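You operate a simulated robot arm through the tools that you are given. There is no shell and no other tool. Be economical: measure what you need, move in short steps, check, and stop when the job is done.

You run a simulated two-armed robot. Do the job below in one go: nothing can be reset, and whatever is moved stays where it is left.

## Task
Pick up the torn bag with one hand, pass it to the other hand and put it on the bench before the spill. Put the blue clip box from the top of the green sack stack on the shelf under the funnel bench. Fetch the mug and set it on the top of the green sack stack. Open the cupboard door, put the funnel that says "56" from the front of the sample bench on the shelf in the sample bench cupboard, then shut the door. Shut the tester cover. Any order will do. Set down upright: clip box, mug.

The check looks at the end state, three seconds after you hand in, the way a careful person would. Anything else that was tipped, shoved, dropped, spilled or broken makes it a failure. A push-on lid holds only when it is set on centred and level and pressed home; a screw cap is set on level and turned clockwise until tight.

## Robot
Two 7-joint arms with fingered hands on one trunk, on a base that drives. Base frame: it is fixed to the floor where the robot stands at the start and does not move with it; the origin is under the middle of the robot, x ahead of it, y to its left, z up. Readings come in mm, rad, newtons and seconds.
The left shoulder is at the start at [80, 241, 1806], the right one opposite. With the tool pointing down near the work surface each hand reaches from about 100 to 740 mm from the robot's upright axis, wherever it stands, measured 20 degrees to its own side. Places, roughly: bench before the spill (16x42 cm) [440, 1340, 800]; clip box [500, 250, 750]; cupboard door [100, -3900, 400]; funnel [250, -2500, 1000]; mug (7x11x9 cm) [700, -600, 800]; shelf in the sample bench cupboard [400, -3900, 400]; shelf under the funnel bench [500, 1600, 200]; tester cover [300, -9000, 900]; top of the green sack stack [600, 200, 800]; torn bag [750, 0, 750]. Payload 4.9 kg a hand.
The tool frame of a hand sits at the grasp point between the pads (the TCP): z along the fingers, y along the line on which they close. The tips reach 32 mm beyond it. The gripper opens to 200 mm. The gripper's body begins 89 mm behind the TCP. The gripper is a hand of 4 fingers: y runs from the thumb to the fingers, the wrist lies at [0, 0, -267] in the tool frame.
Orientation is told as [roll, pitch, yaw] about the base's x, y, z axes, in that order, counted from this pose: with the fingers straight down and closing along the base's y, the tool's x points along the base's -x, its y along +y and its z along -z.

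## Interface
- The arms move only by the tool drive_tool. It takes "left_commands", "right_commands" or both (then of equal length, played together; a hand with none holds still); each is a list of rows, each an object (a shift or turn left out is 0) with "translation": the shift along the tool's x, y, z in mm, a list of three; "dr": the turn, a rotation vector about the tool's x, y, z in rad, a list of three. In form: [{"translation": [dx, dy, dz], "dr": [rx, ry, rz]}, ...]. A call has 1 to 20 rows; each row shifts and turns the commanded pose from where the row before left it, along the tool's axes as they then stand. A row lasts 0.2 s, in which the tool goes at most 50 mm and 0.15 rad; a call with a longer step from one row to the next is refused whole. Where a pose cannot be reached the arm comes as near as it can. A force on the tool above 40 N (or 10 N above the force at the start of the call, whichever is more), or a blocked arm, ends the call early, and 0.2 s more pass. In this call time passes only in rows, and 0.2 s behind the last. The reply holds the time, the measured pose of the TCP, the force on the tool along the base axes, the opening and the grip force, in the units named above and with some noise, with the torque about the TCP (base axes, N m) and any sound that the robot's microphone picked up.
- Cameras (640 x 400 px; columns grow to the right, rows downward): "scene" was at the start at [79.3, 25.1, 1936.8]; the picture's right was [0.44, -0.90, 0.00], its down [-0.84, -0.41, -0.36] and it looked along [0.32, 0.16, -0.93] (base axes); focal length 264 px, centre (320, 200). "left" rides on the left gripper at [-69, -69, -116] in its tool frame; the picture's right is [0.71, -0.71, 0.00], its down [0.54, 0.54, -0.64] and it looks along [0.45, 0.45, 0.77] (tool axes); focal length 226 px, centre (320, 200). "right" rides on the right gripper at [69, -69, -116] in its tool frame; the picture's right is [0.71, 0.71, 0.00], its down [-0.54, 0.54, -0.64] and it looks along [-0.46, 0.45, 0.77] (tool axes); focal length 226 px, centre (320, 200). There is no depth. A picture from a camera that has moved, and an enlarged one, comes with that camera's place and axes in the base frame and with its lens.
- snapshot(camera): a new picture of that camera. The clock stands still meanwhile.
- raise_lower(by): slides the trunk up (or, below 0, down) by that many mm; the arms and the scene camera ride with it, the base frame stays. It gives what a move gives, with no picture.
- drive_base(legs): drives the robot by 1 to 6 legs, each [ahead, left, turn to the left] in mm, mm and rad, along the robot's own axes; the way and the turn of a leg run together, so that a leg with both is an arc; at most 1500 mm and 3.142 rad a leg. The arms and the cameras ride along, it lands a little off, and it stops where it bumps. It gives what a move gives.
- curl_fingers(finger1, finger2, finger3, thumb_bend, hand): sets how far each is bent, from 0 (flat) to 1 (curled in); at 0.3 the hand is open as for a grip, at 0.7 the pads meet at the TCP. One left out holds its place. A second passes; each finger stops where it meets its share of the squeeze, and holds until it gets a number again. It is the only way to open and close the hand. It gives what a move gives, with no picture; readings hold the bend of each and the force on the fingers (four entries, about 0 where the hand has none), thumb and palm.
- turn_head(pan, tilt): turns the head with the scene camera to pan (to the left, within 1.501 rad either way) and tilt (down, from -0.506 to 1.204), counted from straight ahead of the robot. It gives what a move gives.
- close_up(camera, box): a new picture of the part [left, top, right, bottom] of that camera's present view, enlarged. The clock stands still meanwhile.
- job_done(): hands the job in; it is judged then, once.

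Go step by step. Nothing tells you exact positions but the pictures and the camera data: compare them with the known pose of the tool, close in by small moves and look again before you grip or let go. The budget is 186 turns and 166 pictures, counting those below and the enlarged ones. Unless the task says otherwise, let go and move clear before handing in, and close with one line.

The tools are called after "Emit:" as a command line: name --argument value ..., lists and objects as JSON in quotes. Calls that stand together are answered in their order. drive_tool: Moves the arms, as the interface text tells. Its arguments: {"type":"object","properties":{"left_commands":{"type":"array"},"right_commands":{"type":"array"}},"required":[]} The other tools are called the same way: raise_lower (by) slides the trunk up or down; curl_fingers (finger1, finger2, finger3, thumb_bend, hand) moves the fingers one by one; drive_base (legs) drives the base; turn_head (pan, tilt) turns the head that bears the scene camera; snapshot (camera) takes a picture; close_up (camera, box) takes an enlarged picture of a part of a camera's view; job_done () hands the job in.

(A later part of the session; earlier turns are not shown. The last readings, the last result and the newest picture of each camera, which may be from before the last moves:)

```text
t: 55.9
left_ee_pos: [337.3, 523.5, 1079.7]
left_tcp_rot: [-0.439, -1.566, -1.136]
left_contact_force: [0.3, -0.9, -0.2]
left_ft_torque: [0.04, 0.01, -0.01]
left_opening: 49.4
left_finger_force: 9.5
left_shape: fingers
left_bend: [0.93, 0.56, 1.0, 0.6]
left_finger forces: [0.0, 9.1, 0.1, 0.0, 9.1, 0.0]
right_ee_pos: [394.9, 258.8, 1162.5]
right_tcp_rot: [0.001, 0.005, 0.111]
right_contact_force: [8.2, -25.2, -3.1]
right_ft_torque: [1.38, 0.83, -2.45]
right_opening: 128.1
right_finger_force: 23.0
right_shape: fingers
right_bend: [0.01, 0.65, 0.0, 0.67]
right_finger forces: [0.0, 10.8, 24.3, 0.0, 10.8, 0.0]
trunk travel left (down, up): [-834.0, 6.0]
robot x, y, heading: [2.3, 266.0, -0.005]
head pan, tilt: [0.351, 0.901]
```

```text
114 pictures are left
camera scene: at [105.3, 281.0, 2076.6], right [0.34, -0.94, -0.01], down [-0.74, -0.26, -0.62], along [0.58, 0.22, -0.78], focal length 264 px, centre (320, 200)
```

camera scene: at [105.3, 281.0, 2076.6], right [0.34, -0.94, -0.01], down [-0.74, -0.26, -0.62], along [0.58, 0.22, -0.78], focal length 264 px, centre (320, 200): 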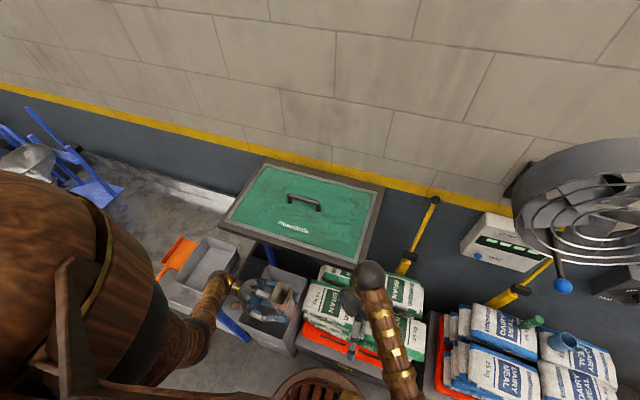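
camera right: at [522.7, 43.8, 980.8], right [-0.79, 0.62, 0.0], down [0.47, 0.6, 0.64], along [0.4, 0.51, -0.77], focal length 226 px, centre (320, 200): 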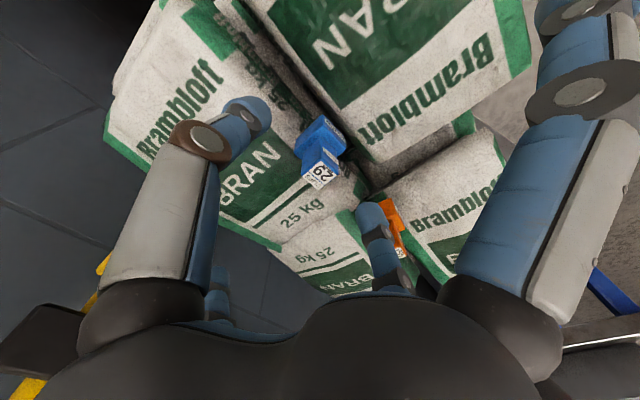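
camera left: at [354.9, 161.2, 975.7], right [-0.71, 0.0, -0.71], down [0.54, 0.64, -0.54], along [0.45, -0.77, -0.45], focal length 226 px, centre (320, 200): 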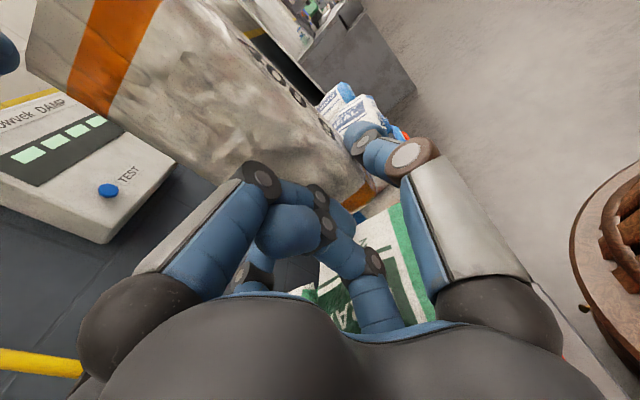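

The right hand bumped something. I'll look with the right camera.

Emit:
snapshot --camera "right"

Emit:
snapshot --camera "left"

Emit:
close_up --camera "scene" --box '[220, 240, 420, 365]'

```text
113 pictures are left
camera right: at [334.5, 183.3, 1278.9], right [-0.78, 0.62, 0.0], down [0.48, 0.6, 0.64], along [0.4, 0.5, -0.77], focal length 226 px, centre (320, 200)
```

right: 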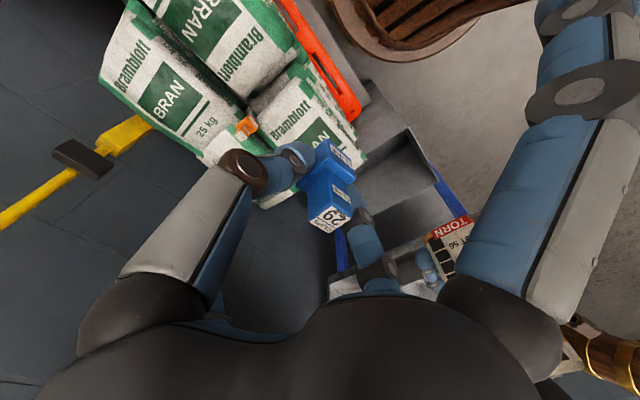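

```text
112 pictures are left
camera left: at [268.5, 640.4, 1149.5], right [-0.71, 0.01, -0.71], down [0.54, 0.64, -0.54], along [0.45, -0.77, -0.46], focal length 226 px, centre (320, 200)
```

left: 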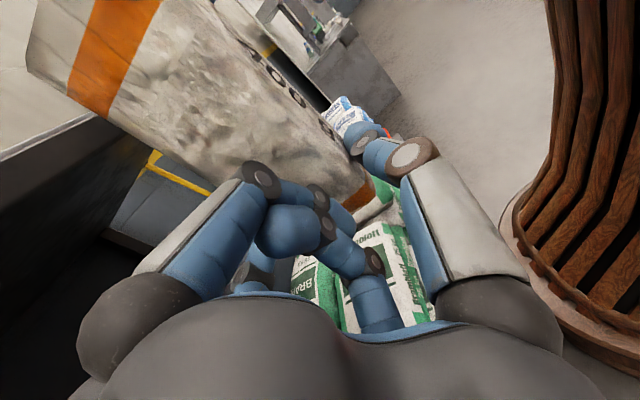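

```text
3.20 times, centred on (320, 302) of scene
camera zoom: at [105.3, 281.0, 2076.6], right [0.34, -0.94, -0.01], down [-0.74, -0.26, -0.62], along [0.58, 0.22, -0.78], focal length 845 px, centre (320, -128)
```

zoom: 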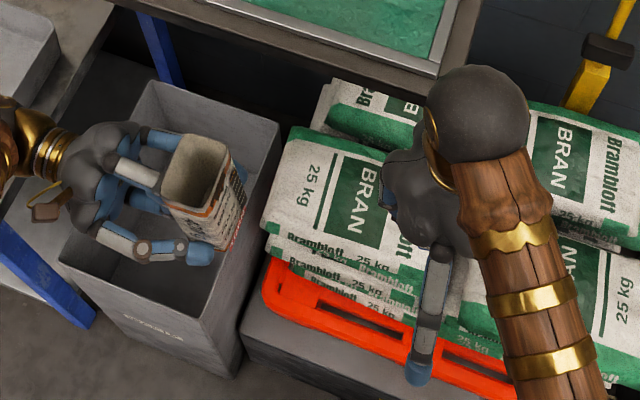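

The right hand's splayed finger touched the corner of the green-lidded table (its front edge is near x≈547 at z≈1160). I'll pull the right hand away and back, and reduce the splay.

Emit:
drive_tool --right_commands '[{"translation": [0, -20, 0]}, {"translation": [40, -5, 0]}, {"translation": [40, -5, 0]}]'

Emit:
curl_fingers --hand "right" --finger1 0.3 --finger3 0.3

Emit:
close_up --camera "scene" --box '[150, 140, 470, 340]'

```text
t: 56.7
left_ee_pos: [332.8, 528.2, 1080.2]
left_tcp_rot: [0.825, -1.568, -2.401]
left_contact_force: [-0.3, -0.6, -0.6]
left_ft_torque: [0.0, 0.0, 0.03]
left_opening: 49.2
left_finger_force: 8.9
left_shape: fingers
left_bend: [0.93, 0.56, 1.0, 0.6]
left_finger forces: [0.0, 9.1, 0.1, 0.0, 9.1, 0.0]
right_ee_pos: [312.2, 224.2, 1164.5]
right_tcp_rot: [-0.003, 0.002, 0.112]
right_contact_force: [-0.6, 0.0, -0.7]
right_ft_torque: [0.06, -0.01, -0.02]
right_opening: 127.9
right_finger_force: 10.9
right_shape: fingers
right_bend: [0.01, 0.65, 0.0, 0.67]
right_finger forces: [0.1, 10.7, 0.0, 0.1, 10.6, 0.1]
trunk travel left (down, up): [-834.0, 6.0]
robot x, y, heading: [-0.1, 266.2, -0.001]
head pan, tilt: [0.351, 0.901]
```

```text
t: 57.7
left_ee_pos: [336.0, 532.3, 1077.8]
left_tcp_rot: [-2.82, -1.568, 1.247]
left_contact_force: [0.7, 0.8, -0.1]
left_ft_torque: [0.0, 0.03, -0.03]
left_opening: 49.2
left_finger_force: 9.2
left_shape: fingers
left_bend: [0.93, 0.56, 1.0, 0.6]
left_finger forces: [0.1, 9.1, 0.0, 0.0, 9.1, 0.0]
right_ee_pos: [315.4, 227.6, 1163.6]
right_tcp_rot: [-0.006, 0.003, 0.109]
right_contact_force: [1.2, -0.1, -1.0]
right_ft_torque: [0.01, 0.0, 0.03]
right_opening: 97.0
right_finger_force: 10.6
right_shape: fingers
right_bend: [0.3, 0.65, 0.3, 0.67]
right_finger forces: [0.0, 10.7, 0.0, 0.0, 10.7, 0.0]
trunk travel left (down, up): [-834.0, 6.0]
robot x, y, heading: [2.8, 264.7, -0.002]
head pan, tilt: [0.351, 0.901]
```

```text
2.00 times, centred on (310, 240) of scene
camera zoom: at [102.0, 295.6, 2076.5], right [0.34, -0.94, 0.0], down [-0.74, -0.27, -0.62], along [0.58, 0.21, -0.78], focal length 528 px, centre (340, 120)
```

zoom: 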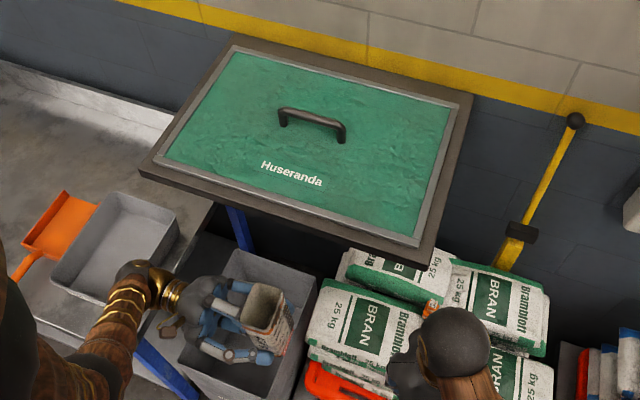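

The table looks unmoved. Continue left 600 mm.

Emit:
drive_base --legs '[[0, 600, 0]]'

Emit:
turn_head --pan 0.3 --tilt 0.9

Emit:
snapshot --camera "scene"

```text
t: 61.0
left_ee_pos: [335.6, 1048.6, 1078.7]
left_tcp_rot: [-2.74, -1.57, 1.075]
left_contact_force: [-0.1, -0.3, 0.0]
left_ft_torque: [0.01, 0.01, 0.02]
left_opening: 49.1
left_finger_force: 9.4
left_shape: fingers
left_bend: [0.93, 0.56, 1.0, 0.6]
left_finger forces: [0.0, 9.0, 0.0, 0.1, 9.1, 0.0]
right_ee_pos: [288.2, 748.7, 1163.7]
right_tcp_rot: [-0.007, 0.003, 0.017]
right_contact_force: [0.9, -0.6, -0.1]
right_ft_torque: [0.02, 0.03, 0.0]
right_opening: 96.8
right_finger_force: 11.4
right_shape: fingers
right_bend: [0.3, 0.65, 0.3, 0.67]
right_finger forces: [0.0, 10.9, 0.1, 0.0, 10.9, 0.1]
trunk travel left (down, up): [-834.0, 6.0]
robot x, y, heading: [-20.7, 819.6, -0.093]
head pan, tilt: [0.351, 0.901]
stopped in leg 1: the robot was blocked; the commanded pose is now the measured one
```

```text
t: 61.7
left_ee_pos: [335.0, 1049.7, 1078.2]
left_tcp_rot: [-2.725, -1.569, 1.06]
left_contact_force: [-0.1, -0.4, 0.1]
left_ft_torque: [0.0, -0.02, -0.01]
left_opening: 49.6
left_finger_force: 8.4
left_shape: fingers
left_bend: [0.93, 0.56, 1.0, 0.6]
left_finger forces: [0.0, 9.1, 0.1, 0.0, 9.1, 0.0]
right_ee_pos: [290.1, 748.8, 1163.4]
right_tcp_rot: [-0.006, 0.006, 0.019]
right_contact_force: [-0.4, 0.5, -0.4]
right_ft_torque: [0.01, -0.01, -0.03]
right_opening: 96.6
right_finger_force: 9.9
right_shape: fingers
right_bend: [0.3, 0.65, 0.3, 0.67]
right_finger forces: [0.1, 10.9, 0.0, 0.0, 10.9, 0.0]
trunk travel left (down, up): [-834.0, 6.0]
robot x, y, heading: [-19.9, 818.1, -0.096]
head pan, tilt: [0.3, 0.901]
```

```text
109 pictures are left
camera scene: at [83.7, 831.3, 2076.5], right [0.2, -0.98, 0.0], down [-0.77, -0.16, -0.62], along [0.61, 0.13, -0.78], focal length 264 px, centre (320, 200)
```

scene: 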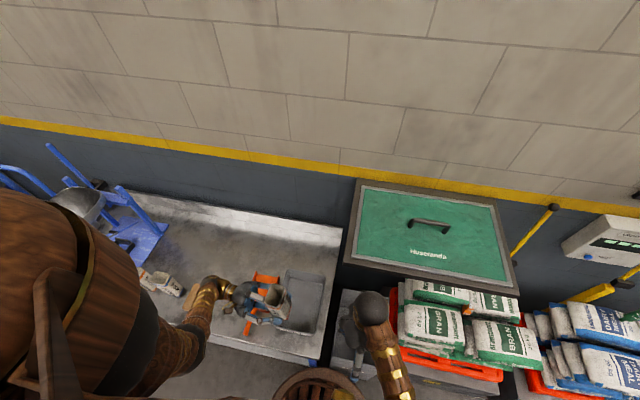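

The base bumped the counter corner (front edge ≈ x 233, right end ≈ y 908). I'll back up, straighten, then go on left.

Emit:
drive_base --legs '[[-170, 0, 0.095], [0, 330, 0]]'

Emit:
snapshot --camera "scene"

```text
t: 64.9
left_ee_pos: [137.9, 1413.8, 1078.2]
left_tcp_rot: [0.645, -1.572, -2.207]
left_contact_force: [-0.1, 0.1, -0.1]
left_ft_torque: [0.0, 0.04, -0.05]
left_opening: 49.4
left_finger_force: 8.6
left_shape: fingers
left_bend: [0.93, 0.56, 1.0, 0.6]
left_finger forces: [0.0, 9.1, 0.1, 0.0, 9.1, 0.0]
right_ee_pos: [121.2, 1109.6, 1163.9]
right_tcp_rot: [-0.005, 0.002, 0.12]
right_contact_force: [-0.5, -0.7, -0.6]
right_ft_torque: [0.07, 0.0, 0.03]
right_opening: 97.0
right_finger_force: 10.7
right_shape: fingers
right_bend: [0.3, 0.65, 0.3, 0.67]
right_finger forces: [0.1, 10.9, 0.0, 0.0, 10.9, 0.0]
trunk travel left (down, up): [-834.0, 6.0]
robot x, y, heading: [-191.4, 1148.6, 0.011]
head pan, tilt: [0.3, 0.901]
```

```text
108 pictures are left
camera scene: at [-91.7, 1167.4, 2076.7], right [0.3, -0.95, 0.0], down [-0.75, -0.24, -0.62], along [0.59, 0.19, -0.78], focal length 264 px, centre (320, 200)
```

scene: 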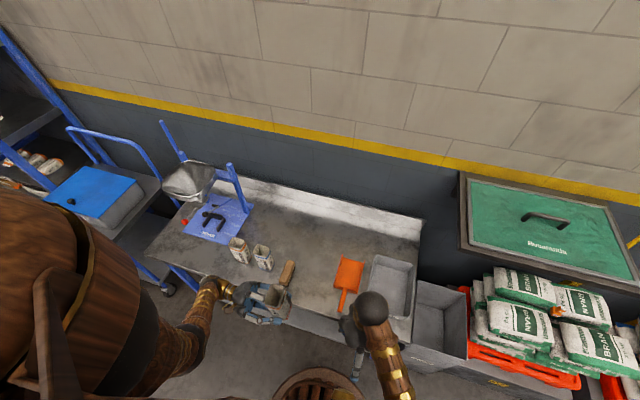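

I see the bench: bags, brush, orange shovel, tray, funnel stand. I'll zoom to find the spill and free area around [440,1340].

Emit:
close_up --camera "scene" --box '[190, 190, 430, 340]'

```text
2.67 times, centred on (310, 265) of scene
camera zoom: at [-91.7, 1167.4, 2076.7], right [0.3, -0.95, 0.0], down [-0.75, -0.24, -0.62], along [0.59, 0.19, -0.78], focal length 704 px, centre (347, 27)
```

zoom: 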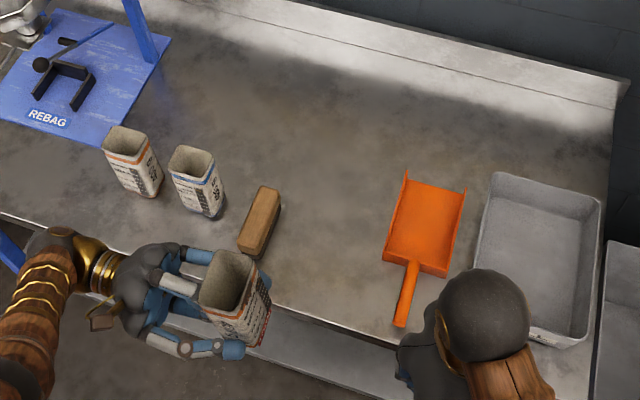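

The free spot lies between brush (y≈1475) and shovel (y≈1255), x≈440. I'll rotate the left hand to point down so the empty bag lies along y, then lower the trunk.

Emit:
drive_tool --left_commands '[{"dr": [0, 0.1428, 0]}, {"dr": [0, 0.1428, 0]}, {"dr": [0, 0.1428, 0]}, {"dr": [0, 0.1428, 0]}, {"dr": [0, 0.1428, 0]}, {"dr": [0, 0.1428, 0]}, {"dr": [0, 0.1428, 0]}, {"dr": [0, 0.1428, 0]}, {"dr": [0, 0.1428, 0]}, {"dr": [0, 0.1428, 0]}, {"dr": [0, 0.1428, 0]}]'

Emit:
snapshot --camera "left"

Emit:
snapshot --camera "right"

```text
t: 67.5
left_ee_pos: [194.2, 1446.2, 1056.5]
left_tcp_rot: [0.02, 0.02, -1.541]
left_contact_force: [-0.3, 0.1, 0.1]
left_ft_torque: [-0.01, -0.02, 0.0]
left_opening: 49.0
left_finger_force: 8.9
left_shape: fingers
left_bend: [0.93, 0.56, 1.0, 0.6]
left_finger forces: [0.0, 9.0, 0.1, 0.0, 9.1, 0.0]
left hand out of reach, approached as far as the arm can: row 1, 2, 3
right_ee_pos: [132.2, 1109.1, 1159.8]
right_tcp_rot: [-0.004, 0.014, 0.121]
right_contact_force: [0.2, 0.2, -1.4]
right_ft_torque: [0.0, -0.02, 0.0]
right_opening: 97.0
right_finger_force: 10.8
right_shape: fingers
right_bend: [0.3, 0.65, 0.3, 0.67]
right_finger forces: [0.0, 10.8, 0.0, 0.1, 10.8, 0.0]
trunk travel left (down, up): [-834.0, 6.0]
robot x, y, heading: [-194.6, 1146.3, 0.007]
head pan, tilt: [0.3, 0.901]
stopped in row 11 (left hand): the arm was blocked; the commanded pose is now the measured one
```

```text
106 pictures are left
camera left: at [125.5, 1372.4, 1169.5], right [-0.73, 0.69, 0.0], down [0.51, 0.54, 0.66], along [0.46, 0.48, -0.75], focal length 226 px, centre (320, 200)
```

left: 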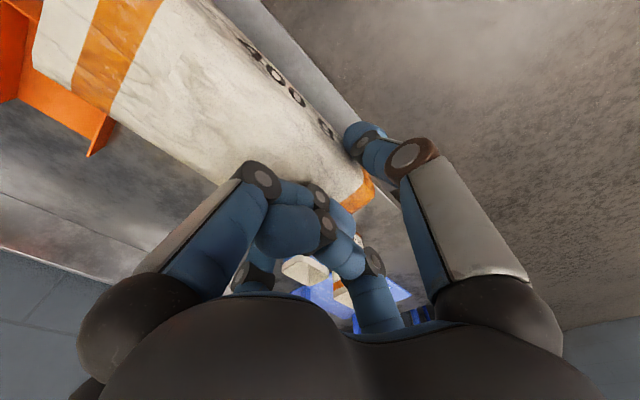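

```text
105 pictures are left
camera right: at [72.4, 1034.4, 1278.1], right [-0.79, 0.62, 0.01], down [0.48, 0.61, 0.63], along [0.39, 0.5, -0.77], focal length 226 px, centre (320, 200)
```

right: 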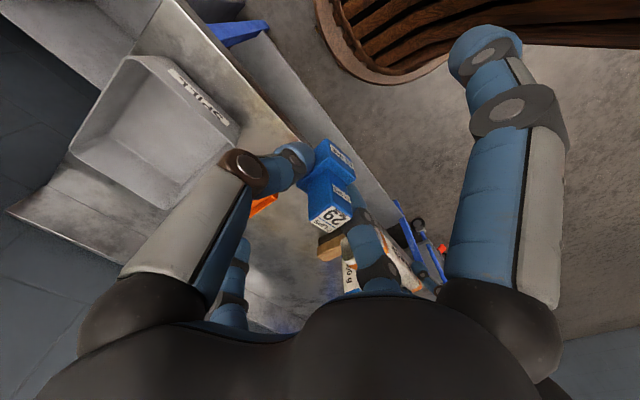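

Nearly vertical. Now move the left hand forward over the spot and lower the trunk.

Emit:
drive_tool --left_commands '[{"translation": [-5, 40, 0]}, {"translation": [-5, 40, 0]}, {"translation": [-5, 40, 0]}, {"translation": [-5, 40, 0]}, {"translation": [-5, 40, 0]}, {"translation": [-5, 40, 0]}]'

Emit:
raise_lower --by -110

Emit:
snapshot --camera "left"

Emit:
snapshot --camera "scene"

```text
t: 68.9
left_ee_pos: [427.0, 1421.0, 1060.0]
left_tcp_rot: [0.021, 0.016, -1.546]
left_contact_force: [0.6, 0.3, -0.8]
left_ft_torque: [-0.01, 0.03, 0.0]
left_opening: 49.0
left_finger_force: 8.2
left_shape: fingers
left_bend: [0.93, 0.56, 1.0, 0.6]
left_finger forces: [0.0, 9.0, 0.1, 0.0, 9.1, 0.0]
right_ee_pos: [126.9, 1111.3, 1162.9]
right_tcp_rot: [-0.007, 0.007, 0.12]
right_contact_force: [0.8, -0.9, -1.2]
right_ft_torque: [0.0, 0.05, 0.0]
right_opening: 96.8
right_finger_force: 10.9
right_shape: fingers
right_bend: [0.3, 0.65, 0.3, 0.67]
right_finger forces: [0.0, 11.0, 0.0, 0.1, 10.8, 0.0]
trunk travel left (down, up): [-834.0, 6.0]
robot x, y, heading: [-193.3, 1152.3, 0.006]
head pan, tilt: [0.3, 0.901]
```

```text
t: 70.3
left_ee_pos: [424.2, 1422.8, 953.2]
left_tcp_rot: [0.028, 0.015, -1.545]
left_contact_force: [0.6, -0.3, -0.7]
left_ft_torque: [0.0, -0.01, 0.0]
left_opening: 49.0
left_finger_force: 9.0
left_shape: fingers
left_bend: [0.93, 0.56, 1.0, 0.6]
left_finger forces: [0.0, 9.0, 0.0, 0.0, 8.9, 0.0]
right_ee_pos: [123.1, 1111.9, 1053.8]
right_tcp_rot: [-0.006, 0.004, 0.122]
right_contact_force: [0.0, 0.6, -0.9]
right_ft_torque: [-0.02, -0.04, 0.0]
right_opening: 96.8
right_finger_force: 10.9
right_shape: fingers
right_bend: [0.3, 0.65, 0.3, 0.67]
right_finger forces: [0.1, 10.8, 0.1, 0.1, 10.9, 0.1]
trunk travel left (down, up): [-724.0, 116.0]
robot x, y, heading: [-196.3, 1147.7, 0.009]
head pan, tilt: [0.3, 0.901]
```

```text
104 pictures are left
camera left: at [354.4, 1348.9, 1066.1], right [-0.73, 0.69, -0.01], down [0.51, 0.54, 0.67], along [0.46, 0.48, -0.75], focal length 226 px, centre (320, 200)
```

left: 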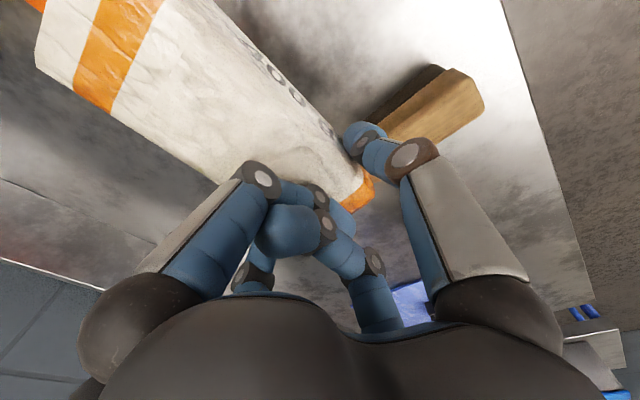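

```text
103 pictures are left
camera scene: at [-89.6, 1171.8, 1966.6], right [0.3, -0.95, 0.0], down [-0.75, -0.24, -0.62], along [0.59, 0.19, -0.78], focal length 264 px, centre (320, 200)
```

scene: 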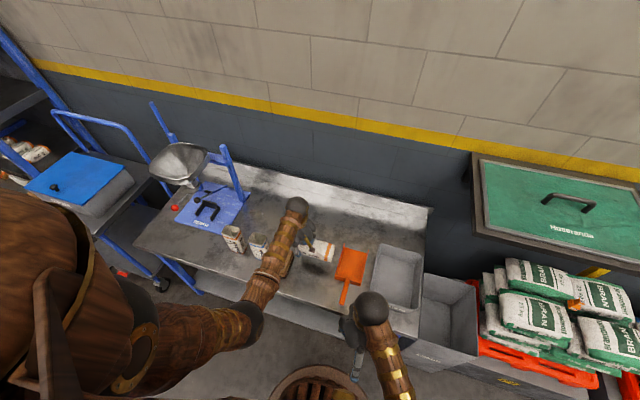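

Clear of brush and shovel. Lower the bag to the bench gently.

Emit:
drive_tool --left_commands '[{"translation": [-10, 5, 30]}, {"translation": [0, 0, 30]}, {"translation": [0, 0, 20]}, {"translation": [0, 0, 8]}, {"translation": [0, 0, 6]}]'

Emit:
snapshot --camera "left"

Emit:
close_up --camera "scene" --box '[220, 190, 412, 310]'

```text
t: 71.5
left_ee_pos: [432.3, 1413.4, 858.8]
left_tcp_rot: [0.026, 0.016, -1.543]
left_contact_force: [-0.9, -0.7, 0.2]
left_ft_torque: [0.04, -0.01, 0.01]
left_opening: 49.1
left_finger_force: 9.2
left_shape: fingers
left_bend: [0.93, 0.56, 1.0, 0.6]
left_finger forces: [0.1, 9.1, 0.0, 0.0, 9.0, 0.1]
right_ee_pos: [123.0, 1112.0, 1053.8]
right_tcp_rot: [-0.006, 0.003, 0.12]
right_contact_force: [0.5, 0.6, -1.1]
right_ft_torque: [0.02, -0.03, 0.0]
right_opening: 96.7
right_finger_force: 10.9
right_shape: fingers
right_bend: [0.3, 0.65, 0.3, 0.67]
right_finger forces: [0.0, 10.9, 0.0, 0.1, 10.9, 0.1]
trunk travel left (down, up): [-724.0, 116.0]
robot x, y, heading: [-193.9, 1144.3, 0.012]
head pan, tilt: [0.3, 0.901]
```

```text
102 pictures are left
camera left: at [361.8, 1340.1, 972.3], right [-0.73, 0.69, -0.01], down [0.51, 0.55, 0.66], along [0.46, 0.48, -0.75], focal length 226 px, centre (320, 200)
```

left: 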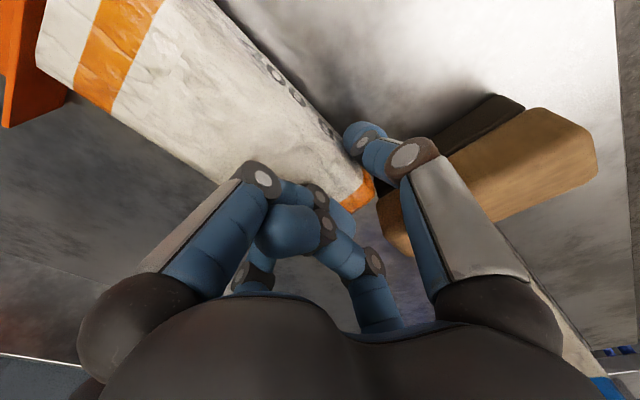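

```text
3.33 times, centred on (316, 250) of scene
camera zoom: at [-89.8, 1171.9, 1966.6], right [0.3, -0.95, 0.0], down [-0.75, -0.24, -0.62], along [0.59, 0.19, -0.78], focal length 880 px, centre (333, 33)
```

zoom: 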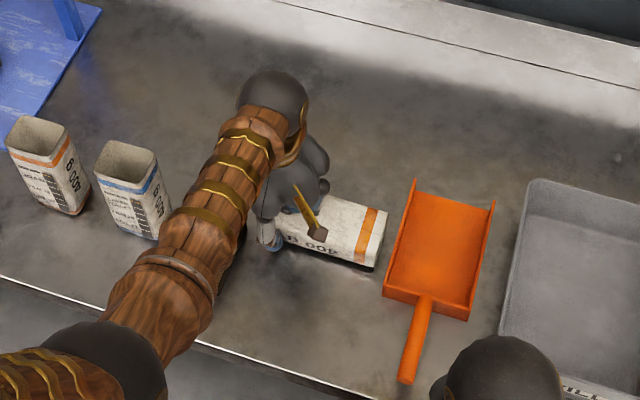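

Small shift away from the shovel and final slow lowering.

Emit:
drive_tool --left_commands '[{"translation": [8, 0, 0]}, {"translation": [0, 0, 4]}, {"translation": [0, 0, 4]}, {"translation": [0, 0, 4]}]'

```text
t: 72.5
left_ee_pos: [431.9, 1421.7, 848.9]
left_tcp_rot: [0.029, 0.016, -1.544]
left_contact_force: [-0.5, -0.4, 13.4]
left_ft_torque: [-0.06, 0.38, -0.01]
left_opening: 49.3
left_finger_force: 11.0
left_shape: fingers
left_bend: [0.93, 0.56, 1.0, 0.6]
left_finger forces: [0.1, 9.8, 0.1, 0.0, 11.9, 0.0]
right_ee_pos: [121.9, 1110.8, 1053.9]
right_tcp_rot: [-0.007, 0.003, 0.121]
right_contact_force: [-0.3, 0.9, -0.7]
right_ft_torque: [-0.02, -0.01, 0.02]
right_opening: 96.9
right_finger_force: 10.8
right_shape: fingers
right_bend: [0.3, 0.65, 0.3, 0.67]
right_finger forces: [0.0, 10.9, 0.0, 0.0, 10.9, 0.0]
trunk travel left (down, up): [-724.0, 116.0]
robot x, y, heading: [-194.8, 1146.4, 0.009]
head pan, tilt: [0.3, 0.901]
```

Contact. Release and rise.

Emit:
curl_fingers --hand "left" --finger2 0.45 --thumb_bend 0.45

Emit:
drive_tool --left_commands '[{"translation": [0, 0, -10]}, {"translation": [0, 0, -30]}, {"translation": [0, 0, -45]}, {"translation": [0, 0, -45]}, {"translation": [0, 0, -45]}]'

Emit:
snapshot --camera "left"

```text
t: 73.5
left_ee_pos: [431.8, 1422.5, 848.4]
left_tcp_rot: [0.028, 0.015, -1.543]
left_contact_force: [1.5, -0.6, 13.4]
left_ft_torque: [-0.14, 0.02, 0.01]
left_opening: 75.7
left_finger_force: 13.1
left_shape: fingers
left_bend: [0.94, 0.45, 1.0, 0.45]
left_finger forces: [26.4, 0.0, 0.0, 0.0, 0.1, 0.0]
right_ee_pos: [122.3, 1111.4, 1053.4]
right_tcp_rot: [-0.006, 0.004, 0.12]
right_contact_force: [-0.6, -0.1, -1.0]
right_ft_torque: [0.01, -0.03, 0.0]
right_opening: 96.9
right_finger_force: 11.1
right_shape: fingers
right_bend: [0.3, 0.65, 0.3, 0.67]
right_finger forces: [0.0, 10.9, 0.1, 0.1, 10.9, 0.0]
trunk travel left (down, up): [-724.0, 116.0]
robot x, y, heading: [-191.2, 1147.0, 0.006]
head pan, tilt: [0.3, 0.901]
```

```text
t: 74.7
left_ee_pos: [427.4, 1418.3, 1023.4]
left_tcp_rot: [0.027, 0.016, -1.545]
left_contact_force: [-0.5, -0.1, -0.3]
left_ft_torque: [0.02, -0.02, 0.01]
left_opening: 75.1
left_finger_force: 0.0
left_shape: fingers
left_bend: [0.94, 0.45, 1.0, 0.45]
left_finger forces: [0.1, 0.0, 0.1, 0.1, 0.0, 0.0]
right_ee_pos: [121.3, 1111.4, 1052.3]
right_tcp_rot: [-0.008, 0.004, 0.12]
right_contact_force: [-0.9, -0.7, -0.9]
right_ft_torque: [-0.01, -0.02, -0.03]
right_opening: 96.6
right_finger_force: 10.8
right_shape: fingers
right_bend: [0.3, 0.65, 0.3, 0.67]
right_finger forces: [0.0, 10.9, 0.0, 0.0, 10.9, 0.0]
trunk travel left (down, up): [-724.0, 116.0]
robot x, y, heading: [-191.8, 1148.4, 0.011]
head pan, tilt: [0.3, 0.901]
```

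```text
100 pictures are left
camera left: at [357.8, 1345.8, 1136.2], right [-0.73, 0.69, -0.01], down [0.51, 0.55, 0.67], along [0.46, 0.48, -0.75], focal length 226 px, centre (320, 200)
```

left: 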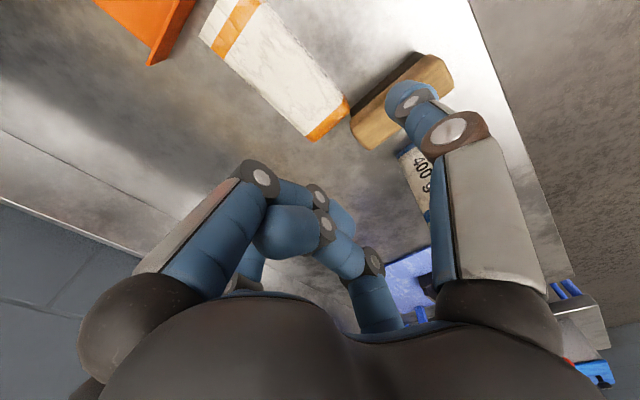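

The bag lies safely on the bench. Next the clip box: back away from the bench and look under it.

Emit:
drive_base --legs '[[-400, 0, -0.01]]'

Emit:
turn_head --pan 0.5 --tilt 0.6

Emit:
snapshot --camera "scene"

```text
t: 77.2
left_ee_pos: [33.0, 1411.8, 1022.2]
left_tcp_rot: [0.024, 0.017, -1.552]
left_contact_force: [0.3, 0.8, 0.1]
left_ft_torque: [0.01, 0.01, 0.0]
left_opening: 75.1
left_finger_force: 0.0
left_shape: fingers
left_bend: [0.94, 0.45, 1.0, 0.45]
left_finger forces: [0.1, 0.0, 0.1, 0.0, 0.1, 0.0]
right_ee_pos: [-273.9, 1107.7, 1053.9]
right_tcp_rot: [-0.008, 0.006, 0.115]
right_contact_force: [-0.5, -0.2, -1.5]
right_ft_torque: [0.0, 0.02, -0.02]
right_opening: 96.8
right_finger_force: 11.0
right_shape: fingers
right_bend: [0.3, 0.65, 0.3, 0.67]
right_finger forces: [0.0, 10.9, 0.0, 0.0, 10.9, 0.1]
trunk travel left (down, up): [-724.0, 116.0]
robot x, y, heading: [-589.6, 1147.3, 0.0]
head pan, tilt: [0.3, 0.901]
```

```text
t: 78.0
left_ee_pos: [30.7, 1412.1, 1022.6]
left_tcp_rot: [0.028, 0.015, -1.552]
left_contact_force: [-0.8, 0.7, -0.1]
left_ft_torque: [0.0, -0.01, -0.01]
left_opening: 75.2
left_finger_force: 0.0
left_shape: fingers
left_bend: [0.94, 0.45, 1.0, 0.45]
left_finger forces: [0.0, 0.0, 0.0, 0.0, 0.0, 0.1]
right_ee_pos: [-276.6, 1108.1, 1054.2]
right_tcp_rot: [-0.007, 0.005, 0.114]
right_contact_force: [0.2, -0.3, -0.9]
right_ft_torque: [0.02, 0.01, 0.01]
right_opening: 96.7
right_finger_force: 10.8
right_shape: fingers
right_bend: [0.3, 0.65, 0.3, 0.67]
right_finger forces: [0.1, 10.9, 0.0, 0.0, 10.9, 0.0]
trunk travel left (down, up): [-724.0, 116.0]
robot x, y, heading: [-591.0, 1147.5, 0.0]
head pan, tilt: [0.499, 0.6]
```

```text
99 pictures are left
camera scene: at [-484.5, 1189.1, 1991.4], right [0.48, -0.88, 0.0], down [-0.5, -0.27, -0.82], along [0.72, 0.4, -0.57], focal length 264 px, centre (320, 200)
```

scene: 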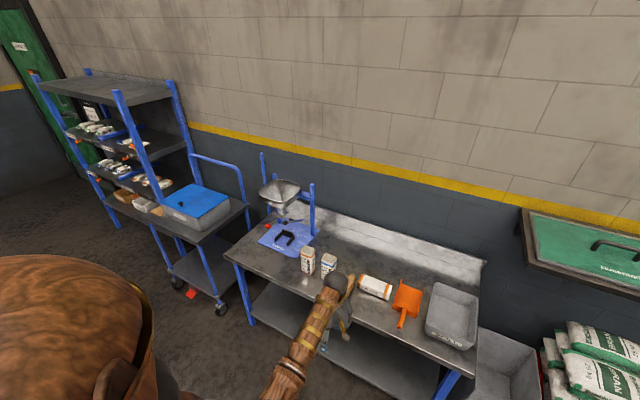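

The bench's lower shelf is open at the front. I'll pull the left hand in, then turn the robot so its right arm faces the shelf.

Emit:
drive_tool --left_commands '[{"translation": [0, -48, 0]}, {"translation": [0, -48, 0]}, {"translation": [0, -48, 0]}, {"translation": [0, -48, 0]}, {"translation": [0, -48, 0]}, {"translation": [0, -48, 0]}]'

Emit:
close_up --camera "scene" --box '[220, 240, 476, 400]'

Emit:
drive_base --legs '[[0, 250, 0.5]]'

```text
t: 79.4
left_ee_pos: [-259.4, 1405.1, 1013.5]
left_tcp_rot: [0.031, 0.015, -1.551]
left_contact_force: [0.2, -0.5, 0.5]
left_ft_torque: [0.0, -0.05, -0.04]
left_opening: 75.2
left_finger_force: 0.1
left_shape: fingers
left_bend: [0.94, 0.45, 1.0, 0.45]
left_finger forces: [0.0, 0.1, 0.0, 0.0, 0.1, 0.0]
right_ee_pos: [-277.5, 1107.9, 1052.3]
right_tcp_rot: [-0.007, 0.002, 0.111]
right_contact_force: [-0.8, -0.4, -0.8]
right_ft_torque: [0.02, 0.01, -0.01]
right_opening: 96.7
right_finger_force: 11.1
right_shape: fingers
right_bend: [0.3, 0.65, 0.3, 0.67]
right_finger forces: [0.0, 10.8, 0.0, 0.0, 10.9, 0.0]
trunk travel left (down, up): [-724.0, 116.0]
robot x, y, heading: [-588.9, 1145.3, 0.006]
head pan, tilt: [0.499, 0.6]
```

```text
2.50 times, centred on (348, 320) of scene
camera zoom: at [-487.3, 1188.7, 1991.6], right [0.48, -0.88, 0.0], down [-0.49, -0.27, -0.83], along [0.72, 0.4, -0.56], focal length 660 px, centre (250, -100)
```

zoom: 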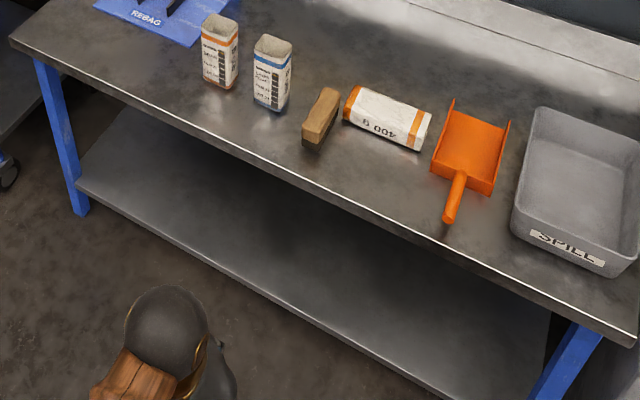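

```text
t: 81.2
left_ee_pos: [-486.2, 1766.5, 1012.7]
left_tcp_rot: [0.026, 0.019, -1.038]
left_contact_force: [0.6, -0.2, 0.6]
left_ft_torque: [0.02, 0.0, 0.01]
left_opening: 75.5
left_finger_force: 0.1
left_shape: fingers
left_bend: [0.94, 0.45, 1.0, 0.45]
left_finger forces: [0.0, 0.0, 0.0, 0.1, 0.1, 0.0]
right_ee_pos: [-357.3, 1497.7, 1053.2]
right_tcp_rot: [-0.007, 0.004, 0.625]
right_contact_force: [0.3, -0.2, 0.1]
right_ft_torque: [0.07, 0.03, 0.02]
right_opening: 96.8
right_finger_force: 11.2
right_shape: fingers
right_bend: [0.3, 0.65, 0.3, 0.67]
right_finger forces: [0.1, 10.9, 0.0, 0.0, 10.9, 0.0]
trunk travel left (down, up): [-724.0, 116.0]
robot x, y, heading: [-651.9, 1377.4, 0.514]
head pan, tilt: [0.499, 0.6]
```

The lower shelf is empty. I'll drive up to it, then lower the trunk.

Emit:
drive_base --legs '[[318, -153, 0]]'

Emit:
raise_lower --by -640

Emit:
turn_head --pan -0.3 --tilt 0.6

Emit:
snapshot --camera "scene"

Emit:
snapshot --camera "right"

```text
t: 83.5
left_ee_pos: [-131.9, 1791.0, 1014.0]
left_tcp_rot: [0.028, 0.014, -1.046]
left_contact_force: [-0.9, 0.0, 0.2]
left_ft_torque: [0.0, 0.02, -0.01]
left_opening: 75.5
left_finger_force: 0.0
left_shape: fingers
left_bend: [0.94, 0.45, 1.0, 0.45]
left_finger forces: [0.1, 0.0, 0.1, 0.0, 0.0, 0.1]
right_ee_pos: [-5.3, 1522.7, 1053.6]
right_tcp_rot: [-0.009, 0.001, 0.618]
right_contact_force: [-0.8, 1.1, -0.7]
right_ft_torque: [0.0, -0.05, -0.01]
right_opening: 96.6
right_finger_force: 10.9
right_shape: fingers
right_bend: [0.3, 0.65, 0.3, 0.67]
right_finger forces: [0.0, 10.9, 0.0, 0.1, 10.9, 0.1]
trunk travel left (down, up): [-724.0, 116.0]
robot x, y, heading: [-297.4, 1404.0, 0.503]
head pan, tilt: [0.499, 0.6]
```

```text
refused: -640 is not a number from -400 to 400
```

```text
t: 84.7
left_ee_pos: [-129.2, 1790.9, 1013.6]
left_tcp_rot: [0.027, 0.016, -1.047]
left_contact_force: [1.1, 0.6, 0.8]
left_ft_torque: [0.02, -0.02, 0.0]
left_opening: 75.4
left_finger_force: 0.0
left_shape: fingers
left_bend: [0.94, 0.45, 1.0, 0.45]
left_finger forces: [0.0, 0.0, 0.0, 0.0, 0.1, 0.0]
right_ee_pos: [-2.8, 1522.7, 1053.0]
right_tcp_rot: [-0.007, 0.003, 0.618]
right_contact_force: [0.1, -0.4, -0.6]
right_ft_torque: [-0.02, 0.0, 0.0]
right_opening: 97.0
right_finger_force: 10.9
right_shape: fingers
right_bend: [0.3, 0.65, 0.3, 0.67]
right_finger forces: [0.0, 10.9, 0.0, 0.1, 10.8, 0.0]
trunk travel left (down, up): [-724.0, 116.0]
robot x, y, heading: [-296.9, 1402.3, 0.504]
head pan, tilt: [-0.3, 0.6]
```

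```text
97 pictures are left
camera scene: at [-184.5, 1437.5, 1991.5], right [0.21, -0.98, 0.0], down [-0.55, -0.12, -0.83], along [0.81, 0.17, -0.56], focal length 264 px, centre (320, 200)
```

scene: 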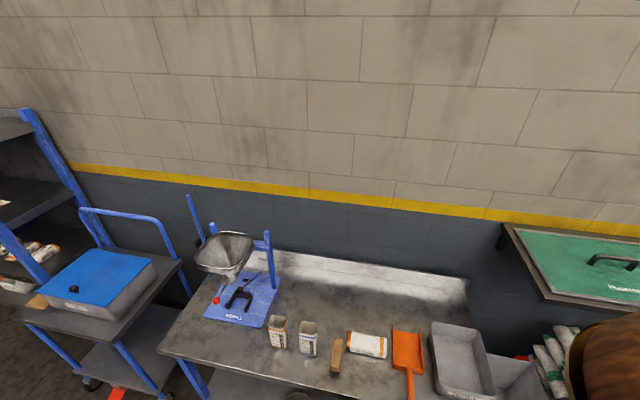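

```text
96 pictures are left
camera right: at [-18.8, 1427.5, 1170.6], right [-0.99, 0.16, 0.0], down [0.13, 0.76, 0.64], along [0.11, 0.63, -0.77], focal length 226 px, centre (320, 200)
```

right: 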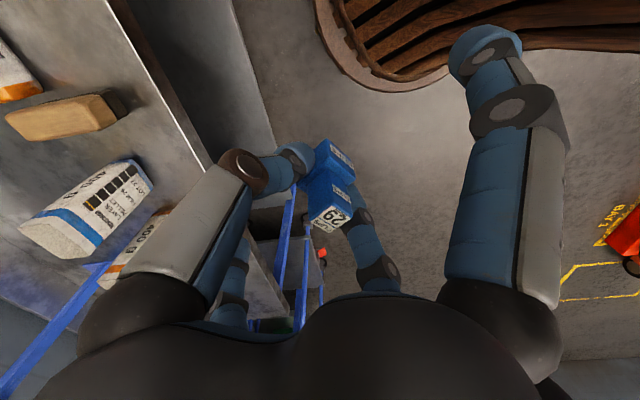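

Emit:
raise_lower --by -340

Emit:
raise_lower --by -300

Emit:
turn_head --pan -0.45 --tilt 0.6

Emit:
snapshot --camera "scene"

Emit:
snapshot --camera "right"

```text
t: 88.0
left_ee_pos: [-130.4, 1792.0, 672.9]
left_tcp_rot: [0.026, 0.014, -1.045]
left_contact_force: [-0.4, -1.0, 0.1]
left_ft_torque: [0.01, -0.01, 0.0]
left_opening: 75.1
left_finger_force: 0.1
left_shape: fingers
left_bend: [0.94, 0.45, 1.0, 0.45]
left_finger forces: [0.0, 0.1, 0.0, 0.1, 0.0, 0.0]
right_ee_pos: [-1.3, 1521.1, 713.6]
right_tcp_rot: [-0.007, 0.002, 0.622]
right_contact_force: [0.1, -0.2, -0.1]
right_ft_torque: [0.0, -0.01, -0.02]
right_opening: 96.7
right_finger_force: 10.9
right_shape: fingers
right_bend: [0.3, 0.65, 0.3, 0.67]
right_finger forces: [0.0, 10.9, 0.0, 0.1, 10.9, 0.0]
trunk travel left (down, up): [-384.0, 456.0]
robot x, y, heading: [-292.6, 1401.3, 0.507]
head pan, tilt: [-0.3, 0.6]
```

```text
t: 90.3
left_ee_pos: [-129.4, 1792.0, 419.4]
left_tcp_rot: [0.026, 0.013, -1.045]
left_contact_force: [-1.0, 0.6, 0.2]
left_ft_torque: [-0.02, 0.04, 0.02]
left_opening: 75.1
left_finger_force: 0.0
left_shape: fingers
left_bend: [0.94, 0.45, 1.0, 0.45]
left_finger forces: [0.0, 0.0, 0.1, 0.0, 0.0, 0.0]
right_ee_pos: [1.3, 1524.7, 464.2]
right_tcp_rot: [-0.004, -0.008, 0.619]
right_contact_force: [3.0, 1.1, 15.7]
right_ft_torque: [-1.06, 1.54, 0.05]
right_opening: 106.4
right_finger_force: 11.5
right_shape: fingers
right_bend: [0.24, 0.65, 0.3, 0.67]
right_finger forces: [0.0, 10.9, 0.0, 0.0, 10.9, 0.0]
trunk travel left (down, up): [-131.0, 709.0]
robot x, y, heading: [-298.3, 1404.6, 0.508]
head pan, tilt: [-0.3, 0.6]
stopped: the force on the tool passed its limit at 64 N (the readings are from after the stop); the commanded pose is now the measured one
```

```text
t: 91.0
left_ee_pos: [-130.0, 1791.8, 419.2]
left_tcp_rot: [0.026, 0.015, -1.045]
left_contact_force: [-0.2, -0.4, 0.2]
left_ft_torque: [-0.07, 0.01, -0.03]
left_opening: 75.0
left_finger_force: 0.0
left_shape: fingers
left_bend: [0.94, 0.45, 1.0, 0.45]
left_finger forces: [0.0, 0.0, 0.0, 0.0, 0.0, 0.1]
right_ee_pos: [1.5, 1526.0, 465.6]
right_tcp_rot: [-0.002, -0.007, 0.617]
right_contact_force: [4.2, 2.7, 21.9]
right_ft_torque: [-1.51, 2.11, 0.11]
right_opening: 106.1
right_finger_force: 11.1
right_shape: fingers
right_bend: [0.24, 0.65, 0.3, 0.67]
right_finger forces: [0.0, 10.9, 0.1, 0.0, 10.8, 0.0]
trunk travel left (down, up): [-131.0, 709.0]
robot x, y, heading: [-293.6, 1403.5, 0.509]
head pan, tilt: [-0.45, 0.6]
```

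```text
95 pictures are left
camera scene: at [-182.5, 1424.3, 1398.4], right [0.06, -1.0, 0.0], down [-0.56, -0.03, -0.83], along [0.82, 0.05, -0.56], focal length 264 px, centre (320, 200)
```

scene: 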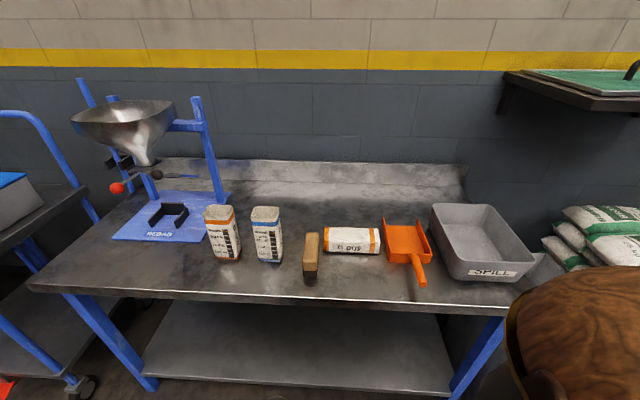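

```text
94 pictures are left
camera right: at [-15.9, 1429.6, 581.1], right [-0.99, 0.17, -0.01], down [0.12, 0.75, 0.64], along [0.11, 0.63, -0.76], focal length 226 px, centre (320, 200)
```

right: 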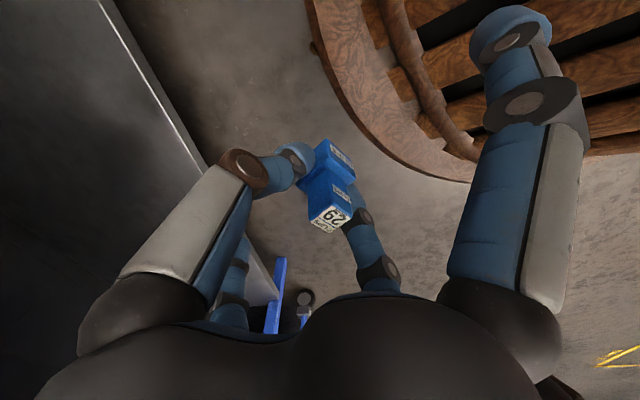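

The rear finger pressed on the robot's own base. I'll lift a bit, move forward, then down.

Emit:
drive_tool --right_commands '[{"translation": [0, 0, -20]}, {"translation": [-26.8, -26.7, 0]}, {"translation": [-26.8, -26.7, 0]}, {"translation": [-26.8, -26.7, 0]}, {"translation": [-26.8, -26.7, 0]}, {"translation": [0, 0, 45]}, {"translation": [0, 0, 45]}, {"translation": [0, 0, 45]}, {"translation": [0, 0, 45]}]'

Emit:
turn_head --pan -0.45 --tilt 0.95

Emit:
snapshot --camera "scene"

Emit:
snapshot --camera "right"

```text
t: 93.0
left_ee_pos: [-130.0, 1791.7, 418.1]
left_tcp_rot: [0.026, 0.015, -1.047]
left_contact_force: [-0.6, -0.1, -0.4]
left_ft_torque: [0.0, 0.02, 0.0]
left_opening: 75.4
left_finger_force: 0.2
left_shape: fingers
left_bend: [0.94, 0.45, 1.0, 0.45]
left_finger forces: [0.1, 0.0, 0.1, 0.1, 0.1, 0.0]
right_ee_pos: [151.8, 1500.0, 303.5]
right_tcp_rot: [-0.004, -0.007, 0.618]
right_contact_force: [0.2, -0.3, -0.1]
right_ft_torque: [0.01, -0.01, 0.0]
right_opening: 96.8
right_finger_force: 11.2
right_shape: fingers
right_bend: [0.3, 0.65, 0.3, 0.67]
right_finger forces: [0.0, 10.9, 0.1, 0.1, 10.7, 0.1]
trunk travel left (down, up): [-131.0, 709.0]
robot x, y, heading: [-298.0, 1401.2, 0.511]
head pan, tilt: [-0.45, 0.6]
```

```text
t: 93.8
left_ee_pos: [-129.3, 1791.7, 419.1]
left_tcp_rot: [0.026, 0.017, -1.045]
left_contact_force: [-0.4, 0.0, 0.8]
left_ft_torque: [0.02, 0.02, 0.03]
left_opening: 75.3
left_finger_force: 0.1
left_shape: fingers
left_bend: [0.94, 0.45, 1.0, 0.45]
left_finger forces: [0.0, 0.0, 0.1, 0.0, 0.0, 0.0]
right_ee_pos: [153.0, 1500.4, 306.2]
right_tcp_rot: [-0.003, -0.007, 0.617]
right_contact_force: [-0.6, 0.4, -0.3]
right_ft_torque: [0.02, -0.02, 0.0]
right_opening: 96.8
right_finger_force: 10.5
right_shape: fingers
right_bend: [0.3, 0.65, 0.3, 0.67]
right_finger forces: [0.0, 10.9, 0.1, 0.1, 10.8, 0.1]
trunk travel left (down, up): [-131.0, 709.0]
robot x, y, heading: [-295.3, 1404.6, 0.51]
head pan, tilt: [-0.45, 0.949]
```

```text
93 pictures are left
camera scene: at [-197.6, 1423.3, 1369.9], right [0.06, -1.0, 0.0], down [-0.81, -0.05, -0.58], along [0.58, 0.03, -0.81], focal length 264 px, centre (320, 200)
```

scene: 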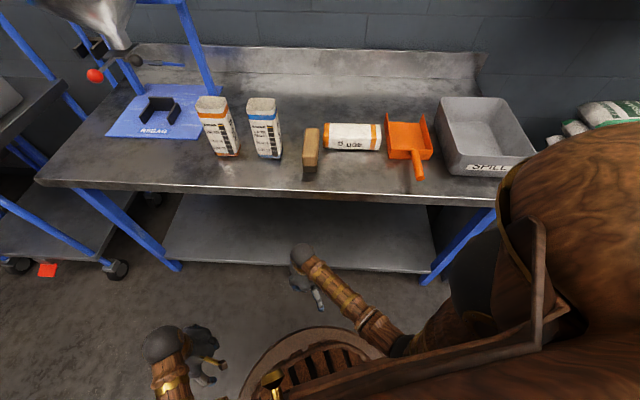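

```text
92 pictures are left
camera right: at [134.8, 1403.6, 420.6], right [-0.99, 0.17, -0.01], down [0.12, 0.75, 0.64], along [0.11, 0.63, -0.76], focal length 226 px, centre (320, 200)
```

right: 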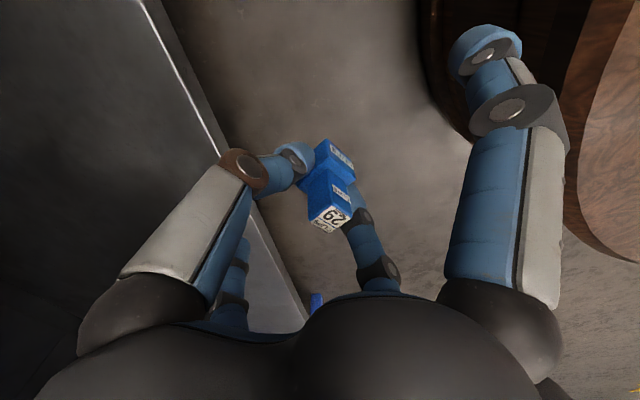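

The shelf front edge is near x≈270. I'll move the hand in under the bench to x≈370.

Emit:
drive_tool --right_commands '[{"translation": [-35.4, -25.1, 0]}, {"translation": [-35.4, -25.1, 0]}, {"translation": [-35.4, -25.1, 0]}, {"translation": [-35.4, -25.1, 0]}, {"translation": [-35.4, -25.1, 0]}]'

Emit:
snapshot --camera "right"

Emit:
snapshot --camera "scene"

```text
t: 95.0
left_ee_pos: [-129.9, 1792.0, 419.2]
left_tcp_rot: [0.025, 0.016, -1.048]
left_contact_force: [0.5, 0.8, -1.2]
left_ft_torque: [-0.04, 0.03, 0.0]
left_opening: 75.3
left_finger_force: 0.1
left_shape: fingers
left_bend: [0.94, 0.45, 1.0, 0.45]
left_finger forces: [0.0, 0.0, 0.1, 0.0, 0.1, 0.0]
right_ee_pos: [369.3, 1500.8, 304.7]
right_tcp_rot: [-0.003, -0.005, 0.618]
right_contact_force: [0.3, -0.8, -0.3]
right_ft_torque: [0.0, -0.01, -0.02]
right_opening: 96.5
right_finger_force: 10.5
right_shape: fingers
right_bend: [0.3, 0.65, 0.3, 0.67]
right_finger forces: [0.1, 10.7, 0.0, 0.1, 10.7, 0.1]
trunk travel left (down, up): [-131.0, 709.0]
robot x, y, heading: [-297.5, 1404.9, 0.508]
head pan, tilt: [-0.45, 0.949]
```

```text
91 pictures are left
camera right: at [350.9, 1404.5, 420.7], right [-0.99, 0.17, -0.01], down [0.12, 0.76, 0.64], along [0.11, 0.63, -0.77], focal length 226 px, centre (320, 200)
```

right: 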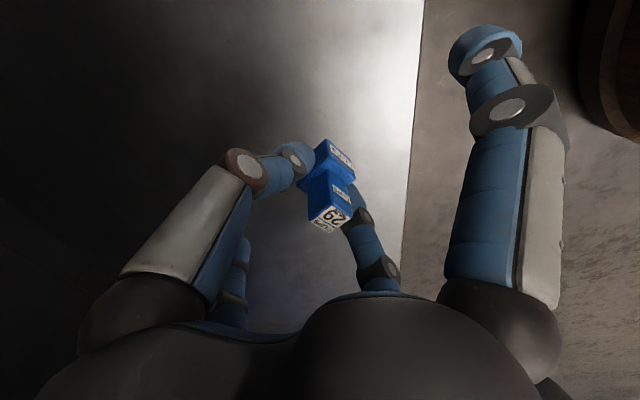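

```text
90 pictures are left
camera scene: at [-196.9, 1423.6, 1369.7], right [0.06, -1.0, 0.0], down [-0.81, -0.05, -0.58], along [0.58, 0.03, -0.81], focal length 264 px, centre (320, 200)
```

scene: 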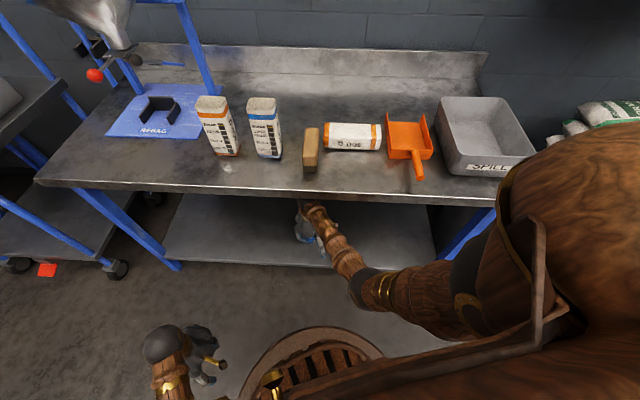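

The box is over the shelf. Lower until contact.

Emit:
drive_tool --right_commands '[{"translation": [0, 0, 25]}, {"translation": [0, 0, 15]}, {"translation": [0, 0, 8]}, {"translation": [0, 0, 6]}, {"translation": [0, 0, 5]}]'

```text
t: 96.2
left_ee_pos: [-131.6, 1791.8, 419.6]
left_tcp_rot: [0.025, 0.016, -1.045]
left_contact_force: [-0.3, -0.5, 0.6]
left_ft_torque: [0.02, 0.0, 0.01]
left_opening: 75.2
left_finger_force: 0.1
left_shape: fingers
left_bend: [0.94, 0.45, 1.0, 0.45]
left_finger forces: [0.0, 0.0, 0.0, 0.1, 0.1, 0.0]
right_ee_pos: [370.5, 1498.7, 248.6]
right_tcp_rot: [-0.004, -0.003, 0.619]
right_contact_force: [0.5, 0.3, -0.5]
right_ft_torque: [-0.01, 0.01, 0.02]
right_opening: 96.7
right_finger_force: 10.3
right_shape: fingers
right_bend: [0.3, 0.65, 0.3, 0.67]
right_finger forces: [0.1, 10.8, 0.0, 0.0, 10.7, 0.0]
trunk travel left (down, up): [-131.0, 709.0]
robot x, y, heading: [-298.2, 1403.3, 0.505]
head pan, tilt: [-0.45, 0.949]
```

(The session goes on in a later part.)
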